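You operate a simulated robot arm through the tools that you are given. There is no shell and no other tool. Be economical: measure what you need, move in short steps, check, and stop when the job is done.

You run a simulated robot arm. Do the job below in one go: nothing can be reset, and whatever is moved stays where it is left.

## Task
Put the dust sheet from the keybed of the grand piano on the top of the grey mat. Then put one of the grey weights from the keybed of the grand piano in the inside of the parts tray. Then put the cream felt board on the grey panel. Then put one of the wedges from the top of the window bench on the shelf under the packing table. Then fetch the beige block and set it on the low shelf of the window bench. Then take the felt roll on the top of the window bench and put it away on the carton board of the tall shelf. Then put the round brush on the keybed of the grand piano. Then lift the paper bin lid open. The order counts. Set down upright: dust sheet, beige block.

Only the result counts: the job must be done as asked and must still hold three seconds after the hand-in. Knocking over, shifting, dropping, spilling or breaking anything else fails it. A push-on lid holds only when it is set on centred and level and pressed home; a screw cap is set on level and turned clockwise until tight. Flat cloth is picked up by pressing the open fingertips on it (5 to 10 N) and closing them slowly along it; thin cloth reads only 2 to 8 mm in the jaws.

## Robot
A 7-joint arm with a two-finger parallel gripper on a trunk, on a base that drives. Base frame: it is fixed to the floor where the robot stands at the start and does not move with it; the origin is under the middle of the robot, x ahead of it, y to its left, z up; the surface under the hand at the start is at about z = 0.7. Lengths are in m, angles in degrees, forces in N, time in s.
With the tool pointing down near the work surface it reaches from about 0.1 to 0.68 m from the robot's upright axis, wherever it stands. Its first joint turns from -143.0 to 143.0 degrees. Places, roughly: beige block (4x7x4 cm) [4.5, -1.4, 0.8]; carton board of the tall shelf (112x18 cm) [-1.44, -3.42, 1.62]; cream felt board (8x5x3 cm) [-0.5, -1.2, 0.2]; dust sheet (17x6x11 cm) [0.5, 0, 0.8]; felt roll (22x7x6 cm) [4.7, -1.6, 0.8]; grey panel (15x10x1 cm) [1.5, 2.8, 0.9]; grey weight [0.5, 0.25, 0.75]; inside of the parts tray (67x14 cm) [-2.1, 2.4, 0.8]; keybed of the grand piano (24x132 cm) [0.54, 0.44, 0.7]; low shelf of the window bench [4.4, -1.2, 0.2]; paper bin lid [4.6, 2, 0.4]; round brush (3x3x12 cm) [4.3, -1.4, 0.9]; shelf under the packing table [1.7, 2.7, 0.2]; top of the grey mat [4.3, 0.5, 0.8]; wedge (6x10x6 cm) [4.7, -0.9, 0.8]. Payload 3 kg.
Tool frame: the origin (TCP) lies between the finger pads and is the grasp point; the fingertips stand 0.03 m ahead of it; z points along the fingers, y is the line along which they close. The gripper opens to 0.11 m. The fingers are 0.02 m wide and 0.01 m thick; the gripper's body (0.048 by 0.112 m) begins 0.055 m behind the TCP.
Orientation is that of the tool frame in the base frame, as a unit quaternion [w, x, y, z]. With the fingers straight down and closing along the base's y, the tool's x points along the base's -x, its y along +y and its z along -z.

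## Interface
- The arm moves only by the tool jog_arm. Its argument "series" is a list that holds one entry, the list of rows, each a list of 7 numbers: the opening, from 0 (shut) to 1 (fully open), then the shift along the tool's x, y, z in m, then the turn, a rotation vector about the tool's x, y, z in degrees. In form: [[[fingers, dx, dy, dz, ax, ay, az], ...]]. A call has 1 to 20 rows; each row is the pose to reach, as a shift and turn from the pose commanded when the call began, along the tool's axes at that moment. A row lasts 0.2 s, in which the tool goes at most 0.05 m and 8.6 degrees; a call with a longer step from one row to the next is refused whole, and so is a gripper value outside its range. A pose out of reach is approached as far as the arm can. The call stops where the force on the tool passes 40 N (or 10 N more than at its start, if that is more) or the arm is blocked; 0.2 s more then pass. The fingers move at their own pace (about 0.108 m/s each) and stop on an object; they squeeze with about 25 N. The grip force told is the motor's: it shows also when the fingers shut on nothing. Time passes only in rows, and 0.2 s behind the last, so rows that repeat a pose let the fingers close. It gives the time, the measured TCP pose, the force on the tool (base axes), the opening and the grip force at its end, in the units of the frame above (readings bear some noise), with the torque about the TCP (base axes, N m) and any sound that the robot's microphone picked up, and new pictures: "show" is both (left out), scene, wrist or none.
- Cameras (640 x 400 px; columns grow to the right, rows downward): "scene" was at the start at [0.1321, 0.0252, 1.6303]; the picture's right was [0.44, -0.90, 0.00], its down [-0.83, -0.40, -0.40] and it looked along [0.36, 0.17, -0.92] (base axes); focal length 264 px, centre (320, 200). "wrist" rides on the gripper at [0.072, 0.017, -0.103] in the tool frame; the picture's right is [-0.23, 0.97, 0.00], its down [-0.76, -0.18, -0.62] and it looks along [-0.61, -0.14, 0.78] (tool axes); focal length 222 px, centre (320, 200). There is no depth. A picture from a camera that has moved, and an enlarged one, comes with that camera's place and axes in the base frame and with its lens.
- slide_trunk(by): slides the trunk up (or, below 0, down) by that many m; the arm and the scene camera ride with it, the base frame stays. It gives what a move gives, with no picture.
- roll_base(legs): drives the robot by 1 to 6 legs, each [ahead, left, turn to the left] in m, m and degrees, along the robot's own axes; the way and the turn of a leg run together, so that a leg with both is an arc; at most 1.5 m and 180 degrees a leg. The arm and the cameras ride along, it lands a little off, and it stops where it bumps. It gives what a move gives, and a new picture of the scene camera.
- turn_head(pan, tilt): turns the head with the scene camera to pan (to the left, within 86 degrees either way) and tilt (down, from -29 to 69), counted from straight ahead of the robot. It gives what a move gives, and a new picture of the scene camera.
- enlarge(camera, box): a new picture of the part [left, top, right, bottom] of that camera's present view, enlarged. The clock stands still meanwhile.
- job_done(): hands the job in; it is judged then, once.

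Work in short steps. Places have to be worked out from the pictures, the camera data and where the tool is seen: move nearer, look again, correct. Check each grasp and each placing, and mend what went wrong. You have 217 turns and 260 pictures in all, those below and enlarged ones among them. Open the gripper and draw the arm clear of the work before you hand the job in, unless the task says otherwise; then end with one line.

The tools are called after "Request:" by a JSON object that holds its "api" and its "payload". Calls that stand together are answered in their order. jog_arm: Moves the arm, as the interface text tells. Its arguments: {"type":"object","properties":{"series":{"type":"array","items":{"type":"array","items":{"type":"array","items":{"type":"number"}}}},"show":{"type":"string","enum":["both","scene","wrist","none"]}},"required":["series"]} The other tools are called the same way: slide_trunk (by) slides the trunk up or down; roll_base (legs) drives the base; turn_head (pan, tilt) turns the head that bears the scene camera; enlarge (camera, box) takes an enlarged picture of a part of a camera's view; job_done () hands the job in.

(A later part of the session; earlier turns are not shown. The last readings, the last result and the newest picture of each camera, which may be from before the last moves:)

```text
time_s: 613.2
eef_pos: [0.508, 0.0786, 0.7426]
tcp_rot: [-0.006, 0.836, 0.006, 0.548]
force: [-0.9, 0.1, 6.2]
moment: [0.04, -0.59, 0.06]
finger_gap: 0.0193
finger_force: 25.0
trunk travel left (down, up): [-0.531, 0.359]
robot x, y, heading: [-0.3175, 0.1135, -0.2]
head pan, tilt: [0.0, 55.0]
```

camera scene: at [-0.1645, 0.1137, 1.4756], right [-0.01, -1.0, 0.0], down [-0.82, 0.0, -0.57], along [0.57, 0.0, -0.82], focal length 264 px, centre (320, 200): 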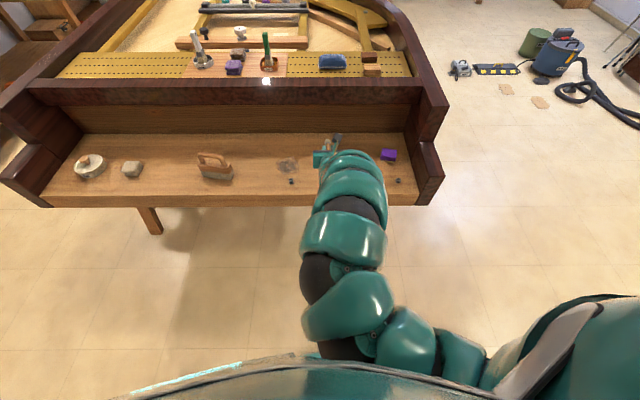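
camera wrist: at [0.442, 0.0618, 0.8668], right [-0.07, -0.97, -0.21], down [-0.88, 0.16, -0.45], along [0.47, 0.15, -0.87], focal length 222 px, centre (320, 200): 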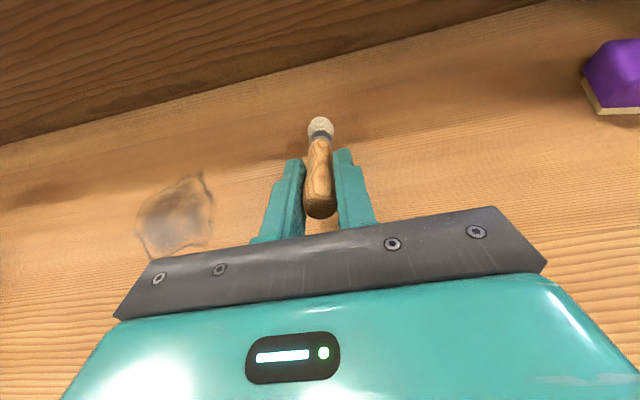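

The bristles touch. I lower a bit more so the handle drops almost flat, then release.

Request:
{"api": "slide_trunk", "payload": {"by": -0.006}}

Request:
{"api": "slide_trunk", "payload": {"by": -0.005}}

Request:
{"api": "jog_arm", "payload": {"series": [[[0, 0, 0, 0, 0, 0, 0]]], "show": "wrist"}}

```text
time_s: 613.8
eef_pos: [0.5068, 0.0802, 0.7337]
tcp_rot: [-0.008, 0.836, 0.008, 0.549]
force: [-2.0, -0.1, 4.9]
moment: [-0.01, -0.5, -0.02]
finger_gap: 0.0191
finger_force: 25.4
trunk travel left (down, up): [-0.525, 0.365]
robot x, y, heading: [-0.3193, 0.1167, -0.5]
head pan, tilt: [0.0, 55.0]
```

```text
time_s: 614.3
eef_pos: [0.5075, 0.0798, 0.7301]
tcp_rot: [-0.007, 0.835, 0.007, 0.549]
force: [-1.3, 0.5, 6.8]
moment: [0.05, -0.54, 0.01]
finger_gap: 0.0191
finger_force: 25.1
trunk travel left (down, up): [-0.52, 0.37]
robot x, y, heading: [-0.3202, 0.1153, 0.0]
head pan, tilt: [0.0, 55.0]
```

```text
time_s: 614.7
eef_pos: [0.5072, 0.0802, 0.7292]
tcp_rot: [-0.007, 0.836, 0.008, 0.548]
force: [-2.2, -0.3, 5.3]
moment: [0.0, -0.46, 0.01]
finger_gap: 0.019
finger_force: 24.6
trunk travel left (down, up): [-0.52, 0.37]
robot x, y, heading: [-0.3186, 0.1174, -0.1]
head pan, tilt: [0.0, 55.0]
camera wrist: at [0.4415, 0.0618, 0.8373], right [-0.07, -0.97, -0.21], down [-0.88, 0.16, -0.45], along [0.47, 0.15, -0.87], focal length 222 px, centre (320, 200)
```

wrist: 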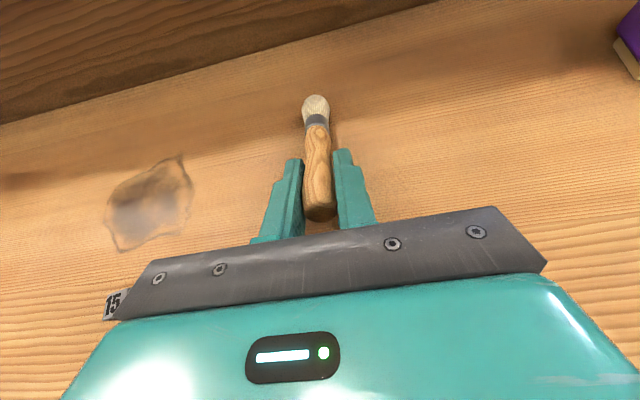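

The brush is almost flat. I open gently and withdraw up and back.

Request:
{"api": "jog_arm", "payload": {"series": [[[0.22, 0, 0, 0, 0, 0, 0], [0.3, 0, 0, 0, 0, 0, 0], [0.42, 0, 0, 0, 0, 0, 0], [0.42, 0, 0, 0, 0, 0, 0], [0.42, 0.01, 0, -0.01, 0, 0, 0], [0.42, 0.03, 0, -0.035, 0, 0, 0], [0.42, 0.06, 0, -0.065, 0, 0, 0], [0.42, 0.1, 0, -0.09, 0, 0, 0]]], "show": "wrist"}}

```text
time_s: 616.5
eef_pos: [0.5371, 0.1041, 0.7928]
tcp_rot: [-0.006, 0.836, 0.007, 0.548]
force: [0.7, -0.1, -0.6]
moment: [0.0, -0.02, 0.04]
finger_gap: 0.0463
finger_force: 0.1
out of reach, approached as far as the arm can: row 5, 6, 7, 8
trunk travel left (down, up): [-0.52, 0.37]
robot x, y, heading: [-0.3187, 0.1129, -0.4]
head pan, tilt: [0.0, 55.0]
camera wrist: at [0.4704, 0.0855, 0.8996], right [-0.07, -0.97, -0.21], down [-0.88, 0.16, -0.45], along [0.47, 0.15, -0.87], focal length 222 px, centre (320, 200)
```

wrist: 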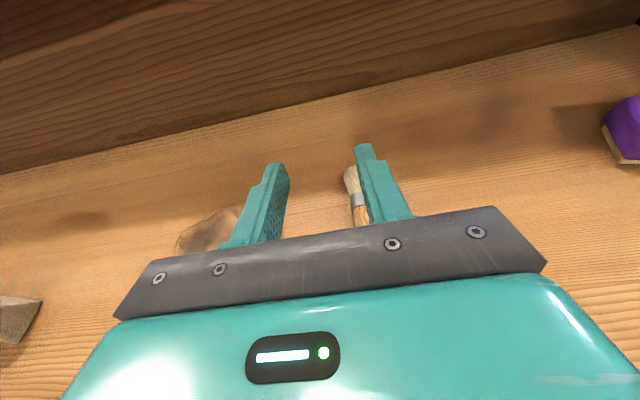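

The arm drifted at its limit, but the brush lies on the keybed. I raise with the trunk instead and check.

Request:
{"api": "slide_trunk", "payload": {"by": 0.3}}

Request:
{"api": "roll_base", "payload": {"legs": [[-0.1, 0, 0]]}}

Request:
{"api": "jog_arm", "payload": {"series": [[[0.42, 0, 0, 0, 0, 0, 0]]], "show": "wrist"}}

```text
time_s: 619.5
eef_pos: [0.5358, 0.1033, 1.0909]
tcp_rot: [-0.007, 0.837, 0.008, 0.547]
force: [0.0, -0.4, 0.8]
moment: [0.01, -0.02, 0.0]
finger_gap: 0.0465
finger_force: 0.0
trunk travel left (down, up): [-0.82, 0.07]
robot x, y, heading: [-0.3158, 0.1175, -0.2]
head pan, tilt: [0.0, 55.0]
```

```text
time_s: 620.7
eef_pos: [0.4372, 0.1064, 1.0926]
tcp_rot: [-0.007, 0.836, 0.008, 0.548]
force: [-0.2, -0.2, -0.2]
moment: [0.03, -0.01, 0.0]
finger_gap: 0.0463
finger_force: 0.0
trunk travel left (down, up): [-0.82, 0.07]
robot x, y, heading: [-0.4183, 0.1129, -0.3]
head pan, tilt: [0.0, 55.0]
camera scene: at [-0.2667, 0.1145, 1.6889], right [0.0, -1.0, 0.0], down [-0.82, 0.0, -0.57], along [0.57, 0.0, -0.82], focal length 264 px, centre (320, 200)
```

scene: 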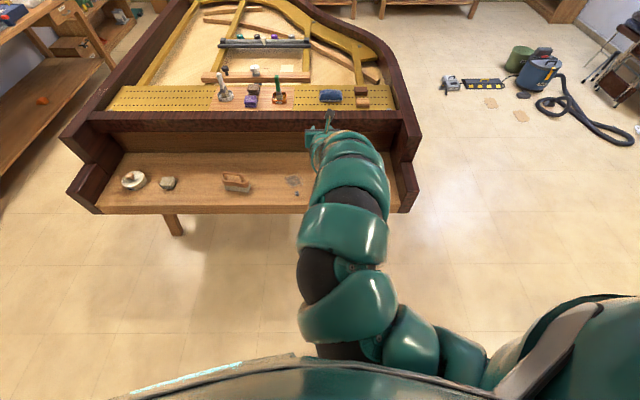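

```text
time_s: 621.1
eef_pos: [0.4371, 0.1048, 1.0922]
tcp_rot: [-0.008, 0.836, 0.009, 0.549]
force: [-0.1, 0.2, 0.3]
moment: [0.02, 0.01, -0.02]
finger_gap: 0.0465
finger_force: 0.2
trunk travel left (down, up): [-0.82, 0.07]
robot x, y, heading: [-0.4207, 0.117, -0.2]
head pan, tilt: [0.0, 55.0]
camera wrist: at [0.3713, 0.0877, 1.1991], right [-0.07, -0.97, -0.21], down [-0.88, 0.16, -0.45], along [0.47, 0.16, -0.87], focal length 222 px, centre (320, 200)
```

wrist: 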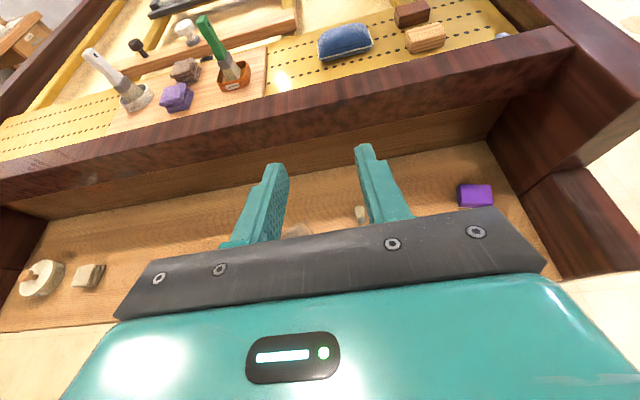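

The brush is visible lying on the keybed. I drive round to the bins and check the brush from the side on the way.

Request:
{"api": "roll_base", "payload": {"legs": [[0, -0.88, 0]]}}

Request:
{"api": "turn_head", "payload": {"pan": 40, "tilt": 45}}

Request:
{"api": "enlarge", "payload": {"camera": "scene", "box": [200, 100, 520, 300]}}

```text
time_s: 625.8
eef_pos: [0.4274, -0.8013, 1.092]
tcp_rot: [-0.003, 0.837, 0.002, 0.548]
force: [-0.5, 0.2, -0.3]
moment: [0.0, -0.02, 0.03]
finger_gap: 0.0465
finger_force: 0.2
trunk travel left (down, up): [-0.82, 0.07]
robot x, y, heading: [-0.4265, -0.7772, -1.1]
head pan, tilt: [0.0, 55.0]
camera scene: at [-0.2752, -0.7825, 1.6888], right [-0.02, -1.0, 0.0], down [-0.82, 0.02, -0.57], along [0.57, -0.01, -0.82], focal length 264 px, centre (320, 200)
```

scene: 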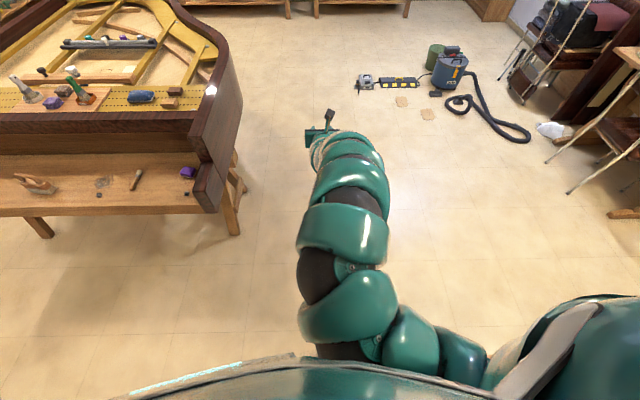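

```text
time_s: 626.9
eef_pos: [0.428, -0.8023, 1.0915]
tcp_rot: [-0.004, 0.837, 0.003, 0.548]
force: [0.5, 0.0, 0.1]
moment: [0.01, 0.01, 0.02]
finger_gap: 0.0461
finger_force: 0.1
trunk travel left (down, up): [-0.82, 0.07]
robot x, y, heading: [-0.4291, -0.7779, -1.3]
head pan, tilt: [40.0, 45.0]
camera scene: at [-0.284, -0.7296, 1.7022], right [0.63, -0.78, 0.0], down [-0.55, -0.44, -0.71], along [0.55, 0.44, -0.71], focal length 264 px, centre (320, 200)
```

scene: 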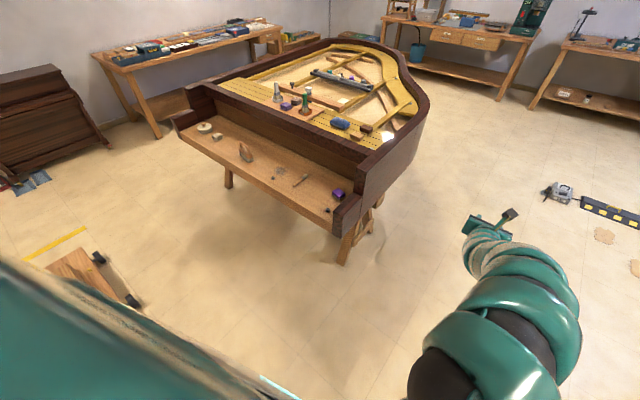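

```text
2.00 times, centred on (360, 200) of scene
camera zoom: at [-0.284, -0.7296, 1.7022], right [0.63, -0.78, 0.0], down [-0.55, -0.44, -0.71], along [0.55, 0.44, -0.71], focal length 529 px, centre (240, 200)
```

zoom: 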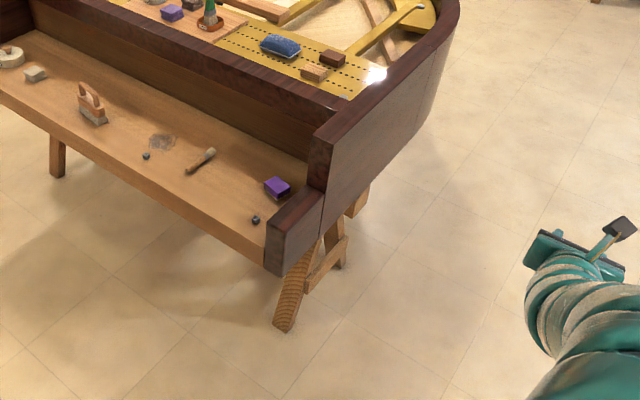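

The brush lies on the keybed, so step 7 is done. On to the paper bin.

Request:
{"api": "roll_base", "payload": {"legs": [[0.02, 0.04, 1.2], [1.5, 0, 0], [1.5, 0, 0], [0.42, 0, 0], [0, 1.5, 0], [0, 1.2, 0]]}}

Request:
{"api": "turn_head", "payload": {"pan": 0, "tilt": 40}}

```text
time_s: 656.6
eef_pos: [3.9668, 1.8651, 1.0929]
tcp_rot: [-0.002, 0.836, 0.001, 0.548]
force: [1.2, 0.0, 0.2]
moment: [-0.01, 0.02, 0.04]
finger_gap: 0.0462
finger_force: 0.1
trunk travel left (down, up): [-0.82, 0.07]
robot x, y, heading: [3.1123, 1.8846, -0.9]
head pan, tilt: [40.0, 45.0]
camera scene: at [3.2558, 1.937, 1.7022], right [0.63, -0.78, 0.0], down [-0.55, -0.44, -0.71], along [0.55, 0.44, -0.71], focal length 264 px, centre (320, 200)
```

scene: 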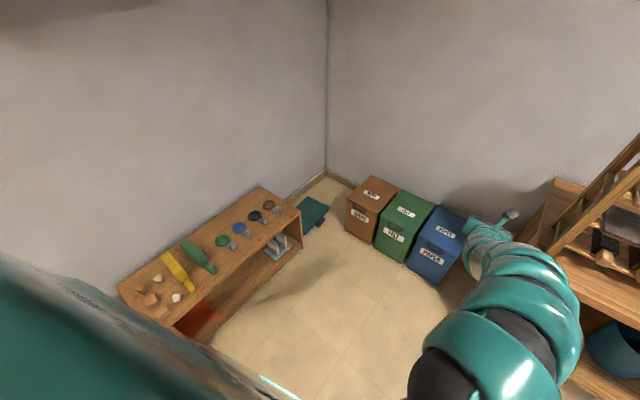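

```text
time_s: 657.7
eef_pos: [3.9665, 1.8658, 1.0929]
tcp_rot: [-0.003, 0.836, 0.002, 0.548]
force: [0.2, -0.3, 0.4]
moment: [0.01, 0.02, -0.02]
finger_gap: 0.0462
finger_force: 0.1
trunk travel left (down, up): [-0.82, 0.07]
robot x, y, heading: [3.1152, 1.8907, -1.2]
head pan, tilt: [0.0, 40.0]
camera scene: at [3.2775, 1.884, 1.7095], right [-0.02, -1.0, 0.0], down [-0.64, 0.01, -0.77], along [0.77, -0.01, -0.64], focal length 264 px, centre (320, 200)
```

scene: 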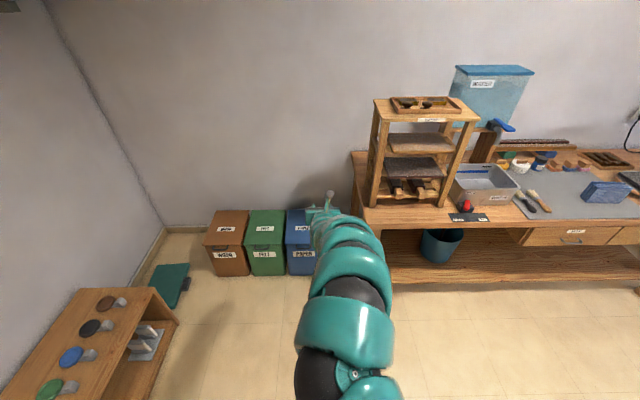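

Request:
{"api": "enlarge", "payload": {"camera": "scene", "box": [190, 180, 350, 290]}}

```text
3.64 times, centred on (270, 235) of scene
camera zoom: at [3.2775, 1.884, 1.7095], right [-0.02, -1.0, 0.0], down [-0.64, 0.01, -0.77], along [0.77, -0.01, -0.64], focal length 962 px, centre (502, 73)
```

zoom: 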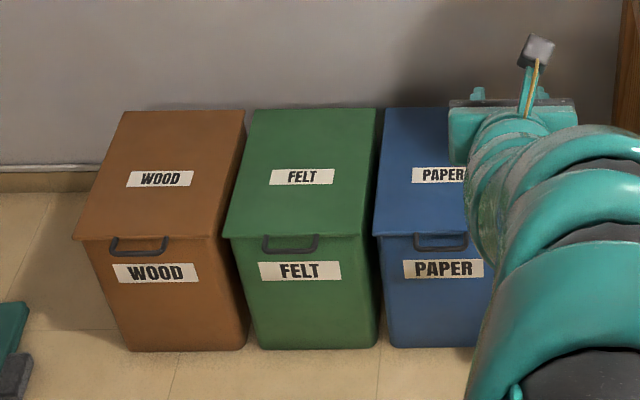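

The paper bin's lid hinges at the wall and its handle bar is at about (4.38, 1.98, 0.40). I plan to hook the closed fingers under the handle, lift with the trunk, then drive forward to push the lid past vertical. First I level the fingers a bit.

Request:
{"api": "jog_arm", "payload": {"series": [[[0, 0, 0, 0, 0, 6, 0], [0, 0, 0, 0, 0, 12, 0], [0, 0, 0, 0, 0, 18, 0], [0, 0, 0, 0, 0, 18, 0]]], "show": "none"}}

Request:
{"api": "slide_trunk", "payload": {"by": -0.4}}

Request:
{"api": "slide_trunk", "payload": {"by": -0.28}}

Request:
{"api": "jog_arm", "payload": {"series": [[[0, 0, 0, 0, 0, 0, 0]]]}}

```text
time_s: 658.7
eef_pos: [3.9644, 1.87, 1.1014]
tcp_rot: [0.0, 0.741, 0.002, 0.671]
force: [-0.2, 0.1, 0.2]
moment: [-0.01, 0.02, 0.02]
finger_gap: 0.0
finger_force: 25.3
out of reach, approached as far as the arm can: row 3, 4
trunk travel left (down, up): [-0.82, 0.07]
robot x, y, heading: [3.1141, 1.8909, -1.1]
head pan, tilt: [0.0, 40.0]
```

```text
time_s: 662.5
eef_pos: [3.9638, 1.8713, 0.7005]
tcp_rot: [0.001, 0.742, 0.002, 0.671]
force: [-0.6, 0.4, -1.3]
moment: [-0.02, -0.03, 0.01]
finger_gap: 0.0
finger_force: 25.1
trunk travel left (down, up): [-0.42, 0.47]
robot x, y, heading: [3.1163, 1.887, -0.9]
head pan, tilt: [0.0, 40.0]
```

```text
time_s: 665.4
eef_pos: [3.9649, 1.8703, 0.4215]
tcp_rot: [0.001, 0.742, 0.002, 0.671]
force: [-0.1, -0.4, -0.4]
moment: [0.0, 0.01, 0.0]
finger_gap: 0.0001
finger_force: 25.0
trunk travel left (down, up): [-0.14, 0.75]
robot x, y, heading: [3.1081, 1.8893, -1.1]
head pan, tilt: [0.0, 40.0]
```

```text
time_s: 665.8
eef_pos: [3.9645, 1.8706, 0.4219]
tcp_rot: [0.001, 0.742, 0.002, 0.671]
force: [-0.1, 0.9, -0.3]
moment: [0.03, -0.07, -0.01]
finger_gap: 0.0
finger_force: 25.1
trunk travel left (down, up): [-0.14, 0.75]
robot x, y, heading: [3.1144, 1.8909, -1.0]
head pan, tilt: [0.0, 40.0]
camera scene: at [3.2775, 1.8839, 1.0295], right [-0.02, -1.0, 0.0], down [-0.64, 0.01, -0.77], along [0.77, -0.01, -0.64], focal length 264 px, centre (320, 200)
camera wrist: at [3.8685, 1.8539, 0.5032], right [-0.02, -0.97, -0.22], down [-0.7, 0.17, -0.7], along [0.72, 0.14, -0.68], focal length 222 px, centre (320, 200)
```

scene: 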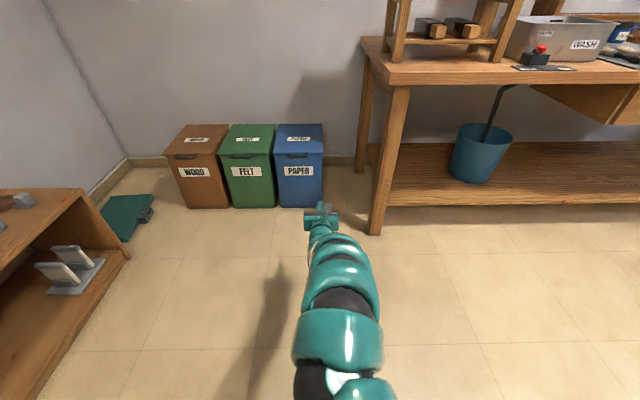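
wrist: 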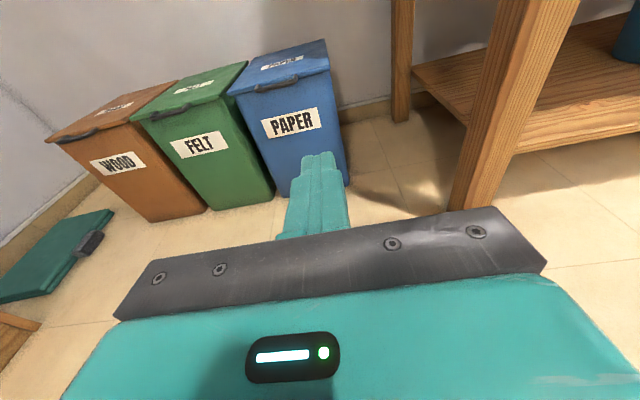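

Triangulation gives the handle at about (4.435, 1.977, 0.362). I align in y and approach to look closer.

Request:
{"api": "roll_base", "payload": {"legs": [[0, 0.107, 1], [0.3, 0, 0]]}}

Request:
{"api": "jog_arm", "payload": {"series": [[[0, 0, 0, 0, 0, 0, 0]]], "show": "wrist"}}

Request:
{"api": "enlarge", "payload": {"camera": "wrist", "box": [200, 20, 440, 180]}}

Request:
{"api": "enlarge", "payload": {"camera": "scene", "box": [230, 100, 430, 240]}}

```text
time_s: 668.6
eef_pos: [4.2687, 1.997, 0.4221]
tcp_rot: [-0.007, 0.741, 0.01, 0.672]
force: [0.5, -0.6, 0.9]
moment: [-0.02, 0.0, 0.01]
finger_gap: 0.0
finger_force: 25.2
trunk travel left (down, up): [-0.14, 0.75]
robot x, y, heading: [3.4132, 1.9927, 0.0]
head pan, tilt: [0.0, 40.0]
camera scene: at [3.5815, 1.9947, 1.0295], right [0.01, -1.0, 0.0], down [-0.64, 0.0, -0.77], along [0.77, 0.0, -0.64], focal length 264 px, centre (320, 200)
```

scene: 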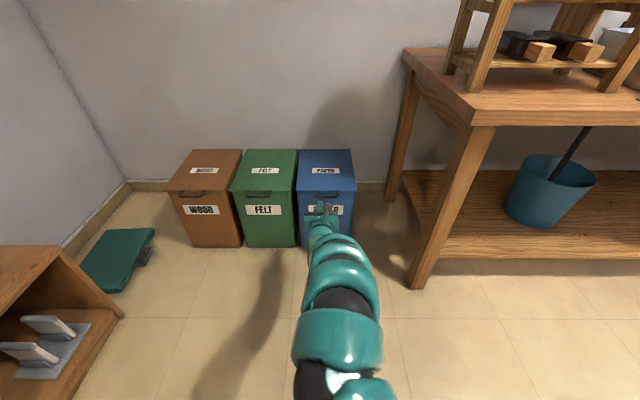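

```text
time_s: 669.0
eef_pos: [4.2695, 1.9972, 0.4219]
tcp_rot: [-0.007, 0.742, 0.01, 0.67]
force: [-0.3, -0.3, -0.4]
moment: [0.0, 0.03, 0.01]
finger_gap: 0.0001
finger_force: 25.4
trunk travel left (down, up): [-0.14, 0.75]
robot x, y, heading: [3.4195, 1.992, 0.1]
head pan, tilt: [0.0, 40.0]
camera wrist: at [4.1733, 1.9787, 0.5035], right [0.0, -0.97, -0.22], down [-0.7, 0.16, -0.7], along [0.71, 0.16, -0.68], focal length 222 px, centre (320, 200)
```

wrist: 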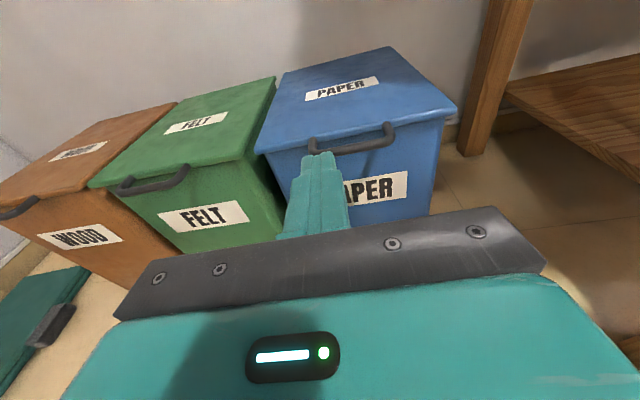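

```text
2.50 times, centred on (320, 100) of wrist
camera zoom: at [4.1733, 1.9787, 0.5035], right [0.0, -0.97, -0.22], down [-0.7, 0.16, -0.7], along [0.71, 0.16, -0.68], focal length 555 px, centre (320, 450)
```

zoom: 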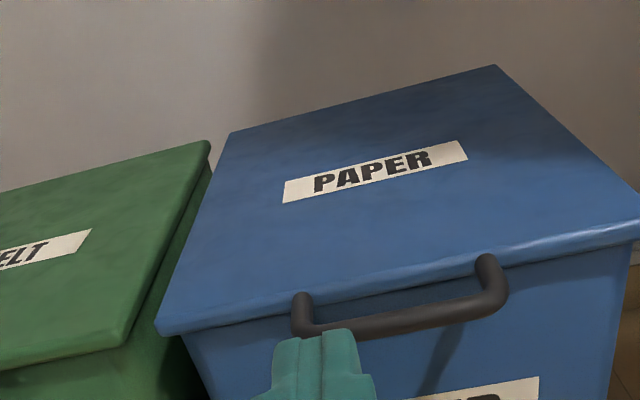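

```text
2.86 times, centred on (330, 170) of scene
camera zoom: at [3.5816, 1.9947, 1.0295], right [0.01, -1.0, 0.0], down [-0.64, 0.0, -0.77], along [0.77, 0.0, -0.64], focal length 756 px, centre (291, 286)
```

zoom: 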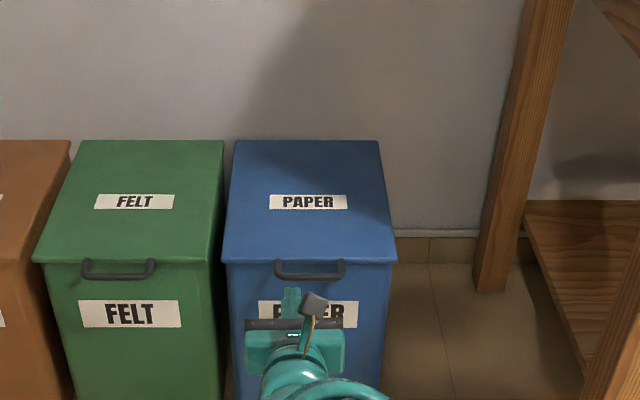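

I lower the trunk 0.1 and re-triangulate the handle with that vertical baseline.

Request:
{"api": "slide_trunk", "payload": {"by": -0.12}}

Request:
{"api": "jog_arm", "payload": {"series": [[[0, 0, 0, 0, 0, 0, 0]]], "show": "wrist"}}

Request:
{"api": "enlarge", "payload": {"camera": "wrist", "box": [200, 0, 440, 160]}}

```text
time_s: 670.5
eef_pos: [4.2685, 1.9981, 0.3011]
tcp_rot: [-0.007, 0.741, 0.01, 0.671]
force: [0.0, -1.1, -0.1]
moment: [-0.02, 0.03, 0.01]
finger_gap: 0.0002
finger_force: 25.4
trunk travel left (down, up): [-0.02, 0.87]
robot x, y, heading: [3.418, 1.9936, 0.2]
head pan, tilt: [0.0, 40.0]
```

```text
time_s: 670.9
eef_pos: [4.2692, 1.9963, 0.3011]
tcp_rot: [-0.007, 0.742, 0.011, 0.67]
force: [0.0, 0.2, 0.3]
moment: [0.01, 0.01, -0.01]
finger_gap: 0.0001
finger_force: 25.4
trunk travel left (down, up): [-0.02, 0.87]
robot x, y, heading: [3.4155, 1.9933, 0.4]
head pan, tilt: [0.0, 40.0]
camera wrist: at [4.1732, 1.9785, 0.3833], right [0.0, -0.97, -0.22], down [-0.7, 0.16, -0.7], along [0.71, 0.16, -0.68], focal length 222 px, centre (320, 200)
```

wrist: 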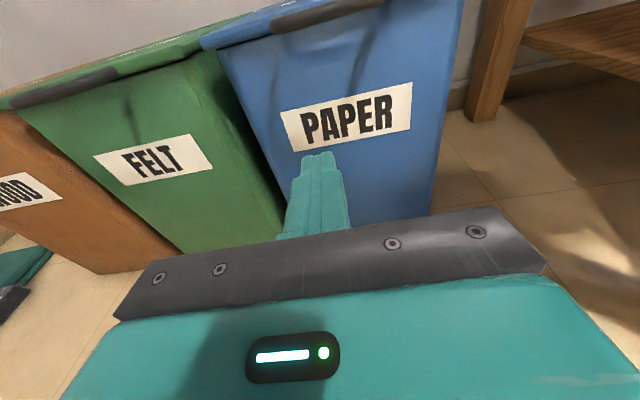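

```text
2.50 times, centred on (320, 80) of wrist
camera zoom: at [4.1732, 1.9785, 0.3833], right [0.0, -0.97, -0.22], down [-0.7, 0.16, -0.7], along [0.71, 0.16, -0.68], focal length 555 px, centre (320, 500)
```

zoom: 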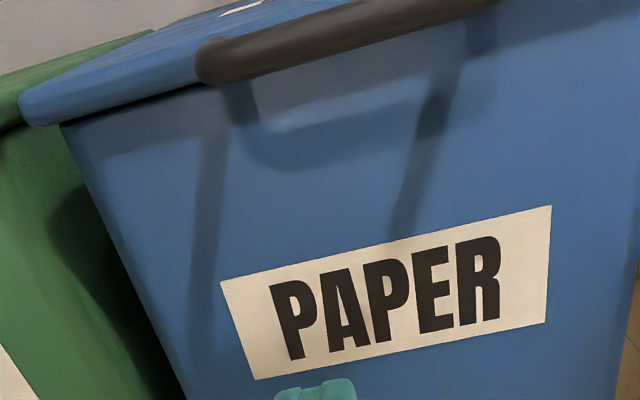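

With the good baseline, the bar is at (4.394, 1.975, 0.366) and the hinge near (4.767, 0.37). I drive in so the fingers lie under the bar.

Request:
{"api": "roll_base", "payload": {"legs": [[0.115, -0.02, 0]]}}

Request:
{"api": "jog_arm", "payload": {"series": [[[0, 0, 0, 0, 0, 0, 0]]], "show": "wrist"}}

```text
time_s: 672.1
eef_pos: [4.3829, 1.9782, 0.3015]
tcp_rot: [-0.008, 0.741, 0.011, 0.671]
force: [-0.2, 0.2, -0.6]
moment: [-0.01, -0.04, 0.0]
finger_gap: 0.0
finger_force: 25.5
trunk travel left (down, up): [-0.02, 0.87]
robot x, y, heading: [3.5347, 1.9702, 0.4]
head pan, tilt: [0.0, 40.0]
camera scene: at [3.6954, 1.9755, 0.9095], right [0.01, -1.0, 0.0], down [-0.64, 0.0, -0.77], along [0.77, 0.01, -0.64], focal length 264 px, centre (320, 200)
```

scene: 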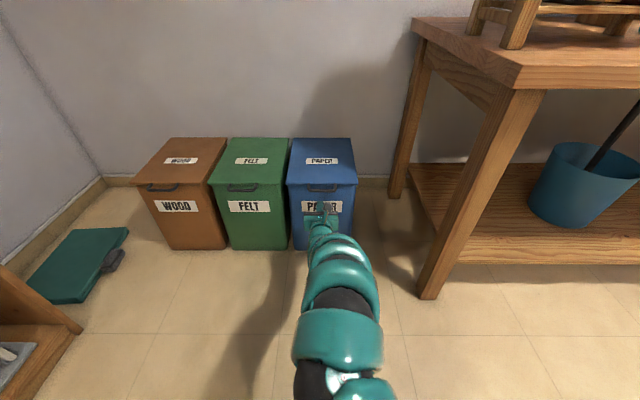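

```text
time_s: 672.5
eef_pos: [4.3818, 1.9793, 0.3006]
tcp_rot: [-0.008, 0.741, 0.012, 0.671]
force: [0.4, -0.1, -1.0]
moment: [-0.01, -0.01, -0.01]
finger_gap: 0.0
finger_force: 25.1
trunk travel left (down, up): [-0.02, 0.87]
robot x, y, heading: [3.5291, 1.9741, 0.6]
head pan, tilt: [0.0, 40.0]
camera wrist: at [4.2871, 1.9605, 0.3835], right [0.0, -0.97, -0.22], down [-0.7, 0.16, -0.7], along [0.71, 0.16, -0.68], focal length 222 px, centre (320, 200)
```

wrist: 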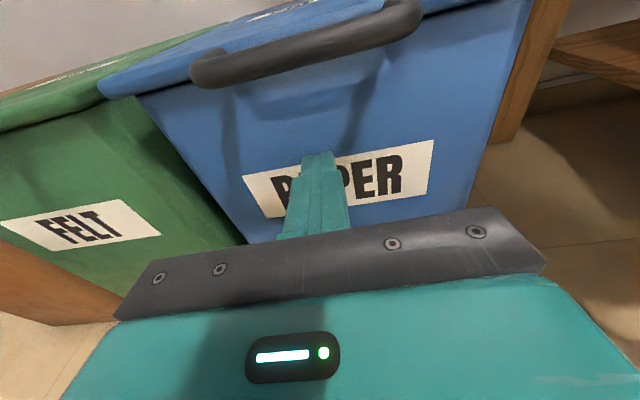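

The triangulation is confirmed. I raise the trunk 0.09 so the fingers pick up the bar.

Request:
{"api": "slide_trunk", "payload": {"by": 0.09}}

Request:
{"api": "jog_arm", "payload": {"series": [[[0, 0, 0, 0, 0, 0, 0]]]}}

```text
time_s: 673.8
eef_pos: [4.3828, 1.9789, 0.3903]
tcp_rot: [-0.008, 0.742, 0.012, 0.671]
force: [-1.1, 0.5, -1.7]
moment: [0.01, -0.01, 0.02]
finger_gap: 0.0
finger_force: 24.7
trunk travel left (down, up): [-0.11, 0.78]
robot x, y, heading: [3.5286, 1.9751, 0.2]
head pan, tilt: [0.0, 40.0]
```

```text
time_s: 674.2
eef_pos: [4.3837, 1.9792, 0.3907]
tcp_rot: [-0.008, 0.742, 0.012, 0.67]
force: [-0.8, 0.3, -1.3]
moment: [0.01, 0.02, 0.05]
finger_gap: 0.0003
finger_force: 24.9
trunk travel left (down, up): [-0.11, 0.78]
robot x, y, heading: [3.5308, 1.976, 0.3]
head pan, tilt: [0.0, 40.0]
camera scene: at [3.6955, 1.9755, 0.9994], right [0.01, -1.0, 0.0], down [-0.64, 0.0, -0.77], along [0.77, 0.01, -0.64], focal length 264 px, centre (320, 200)
camera wrist: at [4.2871, 1.9603, 0.4731], right [0.0, -0.97, -0.22], down [-0.7, 0.16, -0.7], along [0.71, 0.16, -0.68], focal length 222 px, centre (320, 200)
```

scene: 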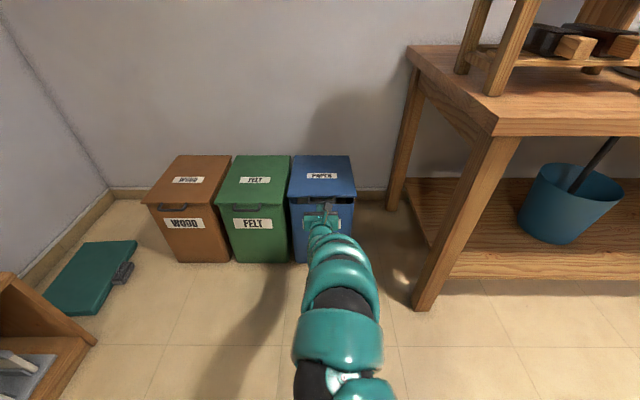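
wrist: 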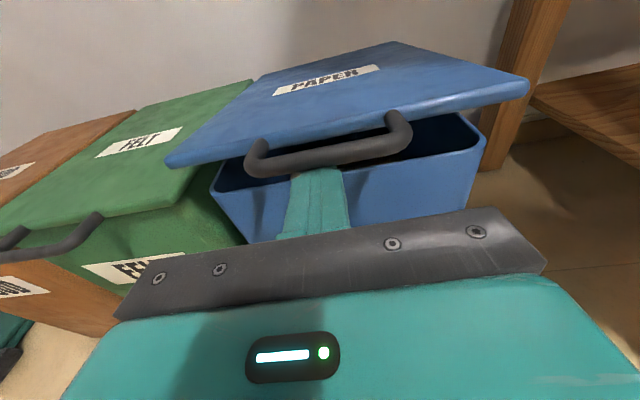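

The lid is lifting. I continue along the arc, alternating forward and up.

Request:
{"api": "roll_base", "payload": {"legs": [[0.03, 0, 0]]}}

Request:
{"api": "slide_trunk", "payload": {"by": 0.1}}

Request:
{"api": "jog_arm", "payload": {"series": [[[0, 0, 0, 0, 0, 0, 0]]], "show": "wrist"}}

```text
time_s: 675.0
eef_pos: [4.414, 1.9801, 0.3912]
tcp_rot: [-0.008, 0.742, 0.012, 0.671]
force: [-1.0, 0.4, -1.2]
moment: [0.0, 0.04, -0.03]
finger_gap: 0.0002
finger_force: 25.1
trunk travel left (down, up): [-0.11, 0.78]
robot x, y, heading: [3.5581, 1.9755, 0.4]
head pan, tilt: [0.0, 40.0]
camera scene: at [3.7261, 1.9758, 0.9994], right [0.01, -1.0, 0.0], down [-0.64, 0.0, -0.77], along [0.77, 0.01, -0.64], focal length 264 px, centre (320, 200)
```

scene: 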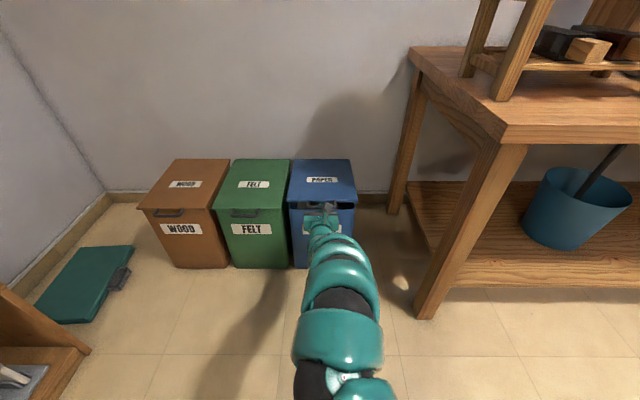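

```text
time_s: 676.4
eef_pos: [4.4134, 1.9798, 0.4919]
tcp_rot: [-0.007, 0.742, 0.011, 0.67]
force: [-0.7, -0.9, -1.0]
moment: [0.01, -0.04, -0.01]
finger_gap: 0.0
finger_force: 24.8
trunk travel left (down, up): [-0.21, 0.68]
robot x, y, heading: [3.562, 1.9735, 0.4]
head pan, tilt: [0.0, 40.0]
```

```text
time_s: 676.8
eef_pos: [4.4141, 1.9793, 0.4897]
tcp_rot: [-0.008, 0.742, 0.012, 0.67]
force: [-0.2, 0.2, -1.6]
moment: [0.03, -0.03, 0.01]
finger_gap: 0.0
finger_force: 25.4
trunk travel left (down, up): [-0.21, 0.68]
robot x, y, heading: [3.5602, 1.9741, 0.1]
head pan, tilt: [0.0, 40.0]
camera wrist: at [4.3178, 1.9609, 0.5732], right [0.0, -0.97, -0.22], down [-0.7, 0.16, -0.7], along [0.71, 0.16, -0.68], focal length 222 px, centre (320, 200)
```

wrist: 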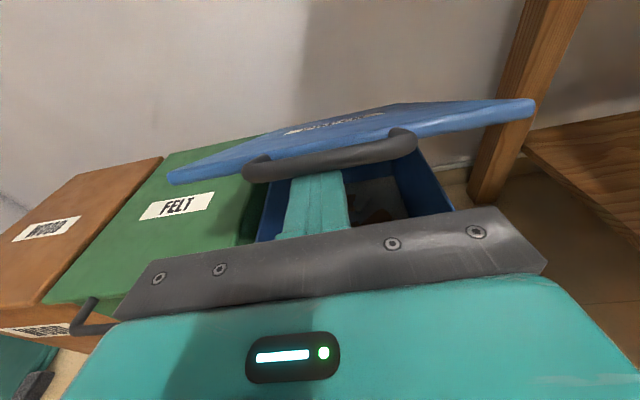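

Request:
{"api": "slide_trunk", "payload": {"by": 0.05}}

Request:
{"api": "roll_base", "payload": {"legs": [[0.05, 0, 0]]}}

Request:
{"api": "slide_trunk", "payload": {"by": 0.06}}

Request:
{"api": "jog_arm", "payload": {"series": [[[0, 0, 0, 0, 0, 0, 0]]], "show": "wrist"}}

```text
time_s: 677.7
eef_pos: [4.4139, 1.9786, 0.542]
tcp_rot: [-0.008, 0.741, 0.011, 0.671]
force: [-3.4, -0.4, -1.8]
moment: [-0.02, 0.07, -0.02]
finger_gap: 0.0
finger_force: 24.9
trunk travel left (down, up): [-0.26, 0.63]
robot x, y, heading: [3.5613, 1.9736, 0.4]
head pan, tilt: [0.0, 40.0]
```

```text
time_s: 678.6
eef_pos: [4.4421, 1.9792, 0.5485]
tcp_rot: [-0.007, 0.734, 0.01, 0.679]
force: [-24.0, -3.9, 13.6]
moment: [-0.11, -0.23, -0.24]
finger_gap: 0.0
finger_force: 25.1
trunk travel left (down, up): [-0.26, 0.63]
robot x, y, heading: [3.593, 1.9764, 0.5]
head pan, tilt: [0.0, 40.0]
stopped in leg 1: the force on the tool passed its limit at 205 N (the readings are from after the stop); the commanded pose is now the measured one
camera scene: at [3.7519, 1.9755, 1.1498], right [0.01, -1.0, 0.0], down [-0.64, 0.0, -0.77], along [0.77, 0.01, -0.64], focal length 264 px, centre (320, 200)
```

scene: 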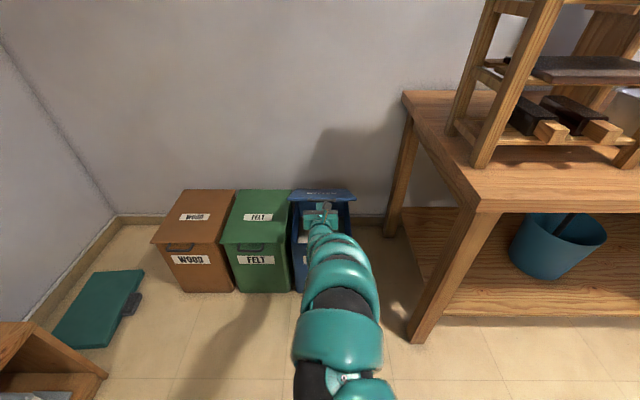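

```text
time_s: 679.6
eef_pos: [4.4429, 1.9804, 0.6083]
tcp_rot: [-0.007, 0.735, 0.011, 0.678]
force: [-8.6, 0.3, 5.4]
moment: [-0.01, -0.27, -0.08]
finger_gap: 0.0
finger_force: 25.2
trunk travel left (down, up): [-0.32, 0.57]
robot x, y, heading: [3.5889, 1.9772, 0.4]
head pan, tilt: [0.0, 40.0]
```

```text
time_s: 680.0
eef_pos: [4.4433, 1.9806, 0.608]
tcp_rot: [-0.007, 0.736, 0.011, 0.677]
force: [-9.9, 1.0, 7.4]
moment: [-0.02, -0.23, -0.02]
finger_gap: 0.0001
finger_force: 24.3
trunk travel left (down, up): [-0.32, 0.57]
robot x, y, heading: [3.5898, 1.9726, 0.2]
head pan, tilt: [0.0, 40.0]
camera wrist: at [4.3453, 1.9622, 0.688], right [0.01, -0.97, -0.22], down [-0.69, 0.16, -0.71], along [0.73, 0.16, -0.67], focal length 222 px, centre (320, 200)
```

wrist: 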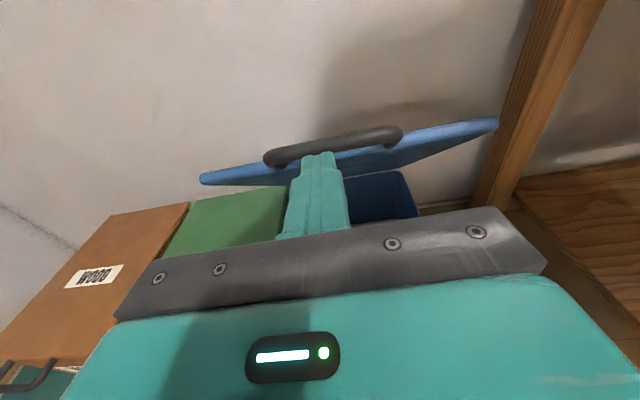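

That push was too hard. I use finer steps, rising first and then creeping forward.

Request:
{"api": "slide_trunk", "payload": {"by": 0.025}}

Request:
{"api": "roll_base", "payload": {"legs": [[0.02, 0, 0]]}}

Request:
{"api": "slide_trunk", "payload": {"by": 0.025}}

Request:
{"api": "roll_base", "payload": {"legs": [[0.02, 0, 0]]}}

Request:
{"api": "jog_arm", "payload": {"series": [[[0, 0, 0, 0, 0, 0, 0]]], "show": "wrist"}}

```text
time_s: 680.7
eef_pos: [4.4435, 1.9804, 0.6307]
tcp_rot: [-0.007, 0.737, 0.01, 0.676]
force: [-0.7, 0.0, -1.0]
moment: [-0.03, 0.02, 0.02]
finger_gap: 0.0
finger_force: 25.2
trunk travel left (down, up): [-0.345, 0.545]
robot x, y, heading: [3.5872, 1.9746, 0.4]
head pan, tilt: [0.0, 40.0]
```

```text
time_s: 681.5
eef_pos: [4.4626, 1.9811, 0.6306]
tcp_rot: [-0.007, 0.737, 0.01, 0.676]
force: [0.1, 0.5, 0.8]
moment: [-0.01, 0.03, 0.05]
finger_gap: 0.0001
finger_force: 25.1
trunk travel left (down, up): [-0.345, 0.545]
robot x, y, heading: [3.6094, 1.9732, 0.3]
head pan, tilt: [0.0, 40.0]
camera scene: at [3.7744, 1.9759, 1.2344], right [0.01, -1.0, 0.0], down [-0.64, 0.0, -0.77], along [0.77, 0.01, -0.64], focal length 264 px, centre (320, 200)
```

scene: 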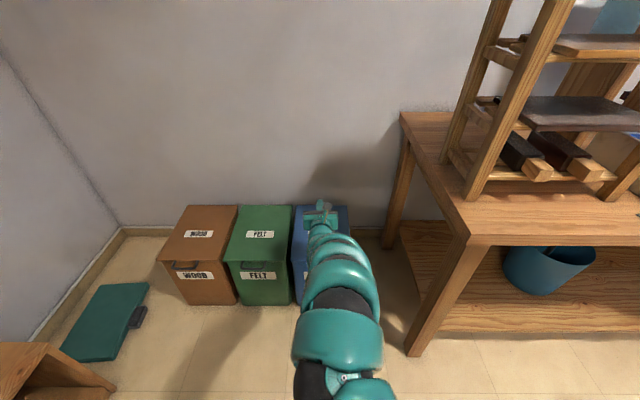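

```text
time_s: 682.2
eef_pos: [4.463, 1.9813, 0.6557]
tcp_rot: [-0.007, 0.736, 0.011, 0.676]
force: [-0.3, -0.2, -0.1]
moment: [-0.01, 0.02, -0.01]
finger_gap: 0.0
finger_force: 25.2
trunk travel left (down, up): [-0.37, 0.52]
robot x, y, heading: [3.6114, 1.9741, 0.5]
head pan, tilt: [0.0, 40.0]
```

```text
time_s: 683.0
eef_pos: [4.4819, 1.9811, 0.6558]
tcp_rot: [-0.008, 0.736, 0.011, 0.676]
force: [0.2, 1.0, 0.5]
moment: [-0.01, 0.0, 0.02]
finger_gap: 0.0
finger_force: 25.1
trunk travel left (down, up): [-0.37, 0.52]
robot x, y, heading: [3.6283, 1.9747, 0.5]
head pan, tilt: [0.0, 40.0]
camera scene: at [3.7942, 1.976, 1.2594], right [0.01, -1.0, 0.0], down [-0.64, 0.0, -0.77], along [0.77, 0.01, -0.64], focal length 264 px, centre (320, 200)
```

scene: 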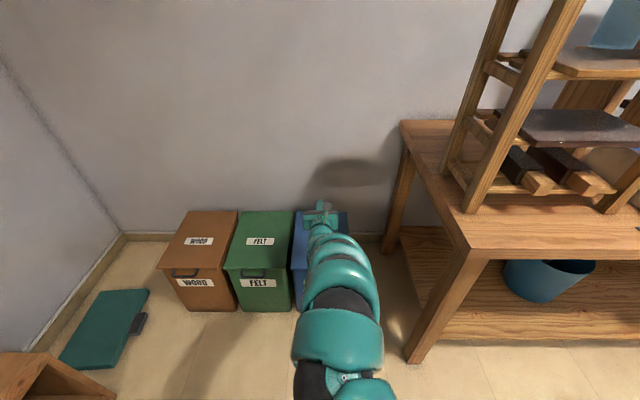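

```text
time_s: 683.4
eef_pos: [4.4827, 1.9817, 0.6582]
tcp_rot: [-0.008, 0.736, 0.011, 0.677]
force: [-0.4, 0.8, 0.4]
moment: [-0.03, -0.01, -0.02]
finger_gap: 0.0
finger_force: 25.2
trunk travel left (down, up): [-0.37, 0.52]
robot x, y, heading: [3.6302, 1.9774, 0.2]
head pan, tilt: [0.0, 40.0]
camera wrist: at [4.3854, 1.9621, 0.7371], right [0.01, -0.97, -0.22], down [-0.69, 0.16, -0.71], along [0.72, 0.16, -0.67], focal length 222 px, centre (320, 200)
```

wrist: 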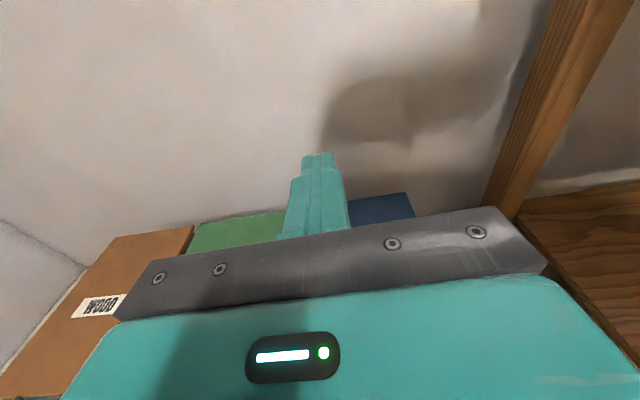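

The lid slipped shut because the fingertips lagged behind its lip. I'll redo it, leading in x so the lip always rests on the fingers. First I go back under the handle.

Request:
{"api": "roll_base", "payload": {"legs": [[-0.2, 0, 0]]}}

Request:
{"api": "slide_trunk", "payload": {"by": -0.355}}

Request:
{"api": "jog_arm", "payload": {"series": [[[0, 0, 0, 0, 0, 0, 0]]]}}

```text
time_s: 685.0
eef_pos: [4.2806, 1.9809, 0.6569]
tcp_rot: [-0.008, 0.736, 0.011, 0.677]
force: [0.0, -0.3, 0.2]
moment: [0.0, -0.05, -0.01]
finger_gap: 0.0002
finger_force: 25.3
trunk travel left (down, up): [-0.37, 0.52]
robot x, y, heading: [3.4296, 1.9734, 0.8]
head pan, tilt: [0.0, 40.0]
camera scene: at [3.5927, 1.975, 1.2595], right [0.01, -1.0, 0.0], down [-0.64, -0.01, -0.77], along [0.77, 0.01, -0.64], focal length 264 px, centre (320, 200)
```

scene: 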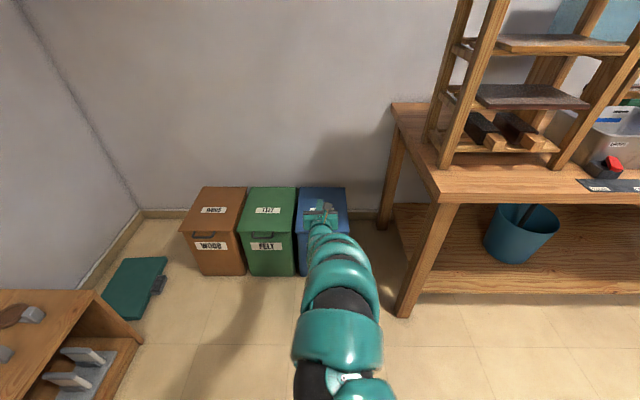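

```text
time_s: 688.4
eef_pos: [4.2813, 1.9831, 0.3007]
tcp_rot: [-0.008, 0.736, 0.012, 0.677]
force: [-0.9, 0.0, -0.9]
moment: [0.0, -0.05, -0.01]
finger_gap: 0.0001
finger_force: 25.5
trunk travel left (down, up): [-0.015, 0.875]
robot x, y, heading: [3.4275, 1.9758, 0.8]
head pan, tilt: [0.0, 40.0]
```

```text
time_s: 688.8
eef_pos: [4.2826, 1.9822, 0.3015]
tcp_rot: [-0.01, 0.736, 0.013, 0.677]
force: [1.2, 1.2, -0.2]
moment: [0.02, -0.01, 0.0]
finger_gap: 0.0
finger_force: 25.0
trunk travel left (down, up): [-0.015, 0.875]
robot x, y, heading: [3.4314, 1.9735, 0.3]
head pan, tilt: [0.0, 40.0]
camera scene: at [3.5927, 1.975, 0.9045], right [0.01, -1.0, 0.0], down [-0.64, -0.01, -0.77], along [0.77, 0.01, -0.64], focal length 264 px, centre (320, 200)
camera wrist: at [4.1841, 1.9632, 0.3819], right [0.01, -0.97, -0.22], down [-0.69, 0.15, -0.71], along [0.72, 0.16, -0.67], focal length 222 px, centre (320, 200)
```

scene: 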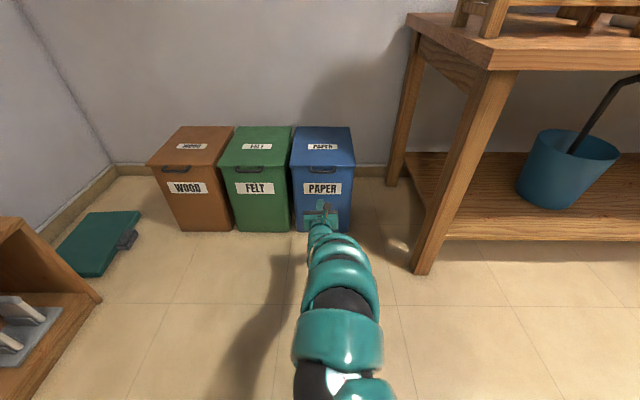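
wrist: 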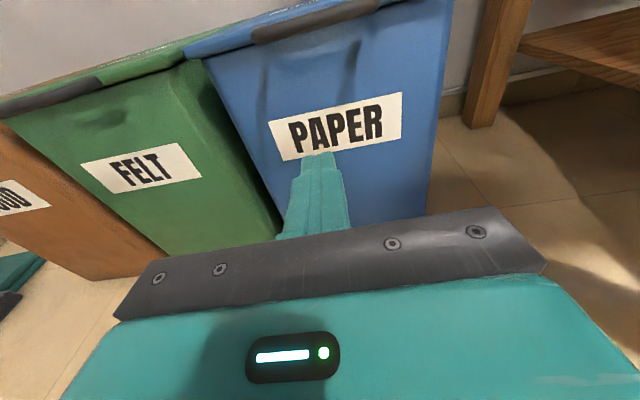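

Request:
{"api": "roll_base", "payload": {"legs": [[0.108, 0, 0]]}}

Request:
{"api": "slide_trunk", "payload": {"by": 0.088}}

Request:
{"api": "roll_base", "payload": {"legs": [[0.04, 0, 0]]}}

Request:
{"api": "jog_arm", "payload": {"series": [[[0, 0, 0, 0, 0, 0, 0]]], "show": "wrist"}}

```text
time_s: 690.0
eef_pos: [4.3884, 1.9836, 0.3006]
tcp_rot: [-0.009, 0.736, 0.012, 0.677]
force: [-0.2, 0.2, 0.3]
moment: [0.01, 0.01, 0.0]
finger_gap: 0.0
finger_force: 25.3
trunk travel left (down, up): [-0.015, 0.875]
robot x, y, heading: [3.5351, 1.9723, 0.5]
head pan, tilt: [0.0, 40.0]
camera scene: at [3.7008, 1.9762, 0.9045], right [0.01, -1.0, 0.0], down [-0.64, -0.01, -0.77], along [0.77, 0.01, -0.64], focal length 264 px, centre (320, 200)
```

scene: 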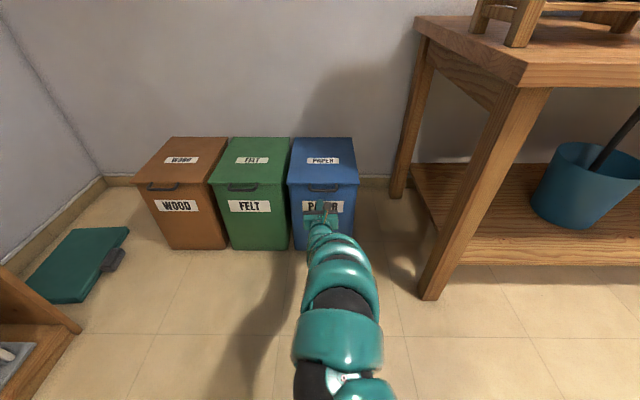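

```text
time_s: 691.2
eef_pos: [4.3895, 1.9844, 0.3881]
tcp_rot: [-0.009, 0.737, 0.012, 0.676]
force: [-1.3, -1.0, -1.4]
moment: [0.05, -0.01, -0.04]
finger_gap: 0.0
finger_force: 24.9
trunk travel left (down, up): [-0.103, 0.787]
robot x, y, heading: [3.5355, 1.9725, 0.3]
head pan, tilt: [0.0, 40.0]
```

```text
time_s: 692.1
eef_pos: [4.4288, 1.9839, 0.3885]
tcp_rot: [-0.01, 0.736, 0.013, 0.677]
force: [0.5, 0.5, -1.1]
moment: [0.03, -0.02, -0.01]
finger_gap: 0.0
finger_force: 24.9
trunk travel left (down, up): [-0.103, 0.787]
robot x, y, heading: [3.5776, 1.9753, 0.4]
head pan, tilt: [0.0, 40.0]
camera scene: at [3.7407, 1.9766, 0.9924], right [0.01, -1.0, 0.0], down [-0.64, -0.01, -0.77], along [0.77, 0.01, -0.64], focal length 264 px, centre (320, 200)
```

scene: 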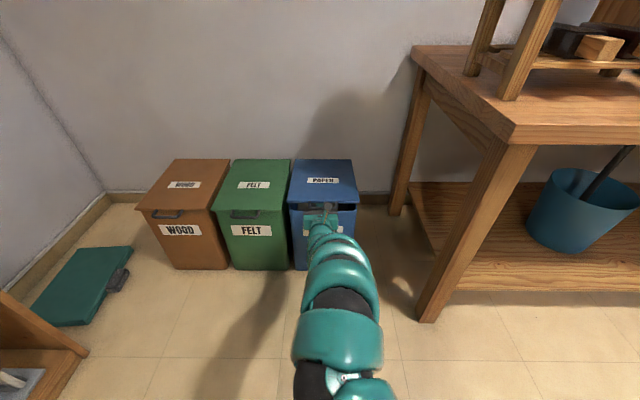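

```text
time_s: 692.5
eef_pos: [4.4291, 1.9833, 0.3883]
tcp_rot: [-0.01, 0.736, 0.013, 0.677]
force: [1.0, 0.5, -0.8]
moment: [0.02, 0.0, 0.04]
finger_gap: 0.0
finger_force: 24.8
trunk travel left (down, up): [-0.103, 0.787]
robot x, y, heading: [3.5791, 1.9744, 0.7]
head pan, tilt: [0.0, 40.0]
camera wrist: at [4.3321, 1.9655, 0.47], right [0.01, -0.97, -0.22], down [-0.69, 0.15, -0.71], along [0.72, 0.16, -0.67], focal length 222 px, centre (320, 200)
```

wrist: 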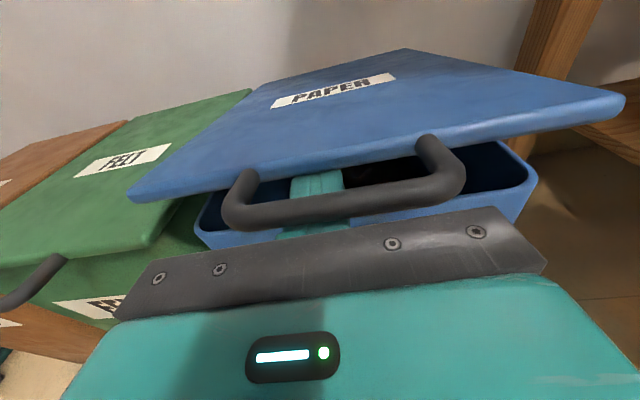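

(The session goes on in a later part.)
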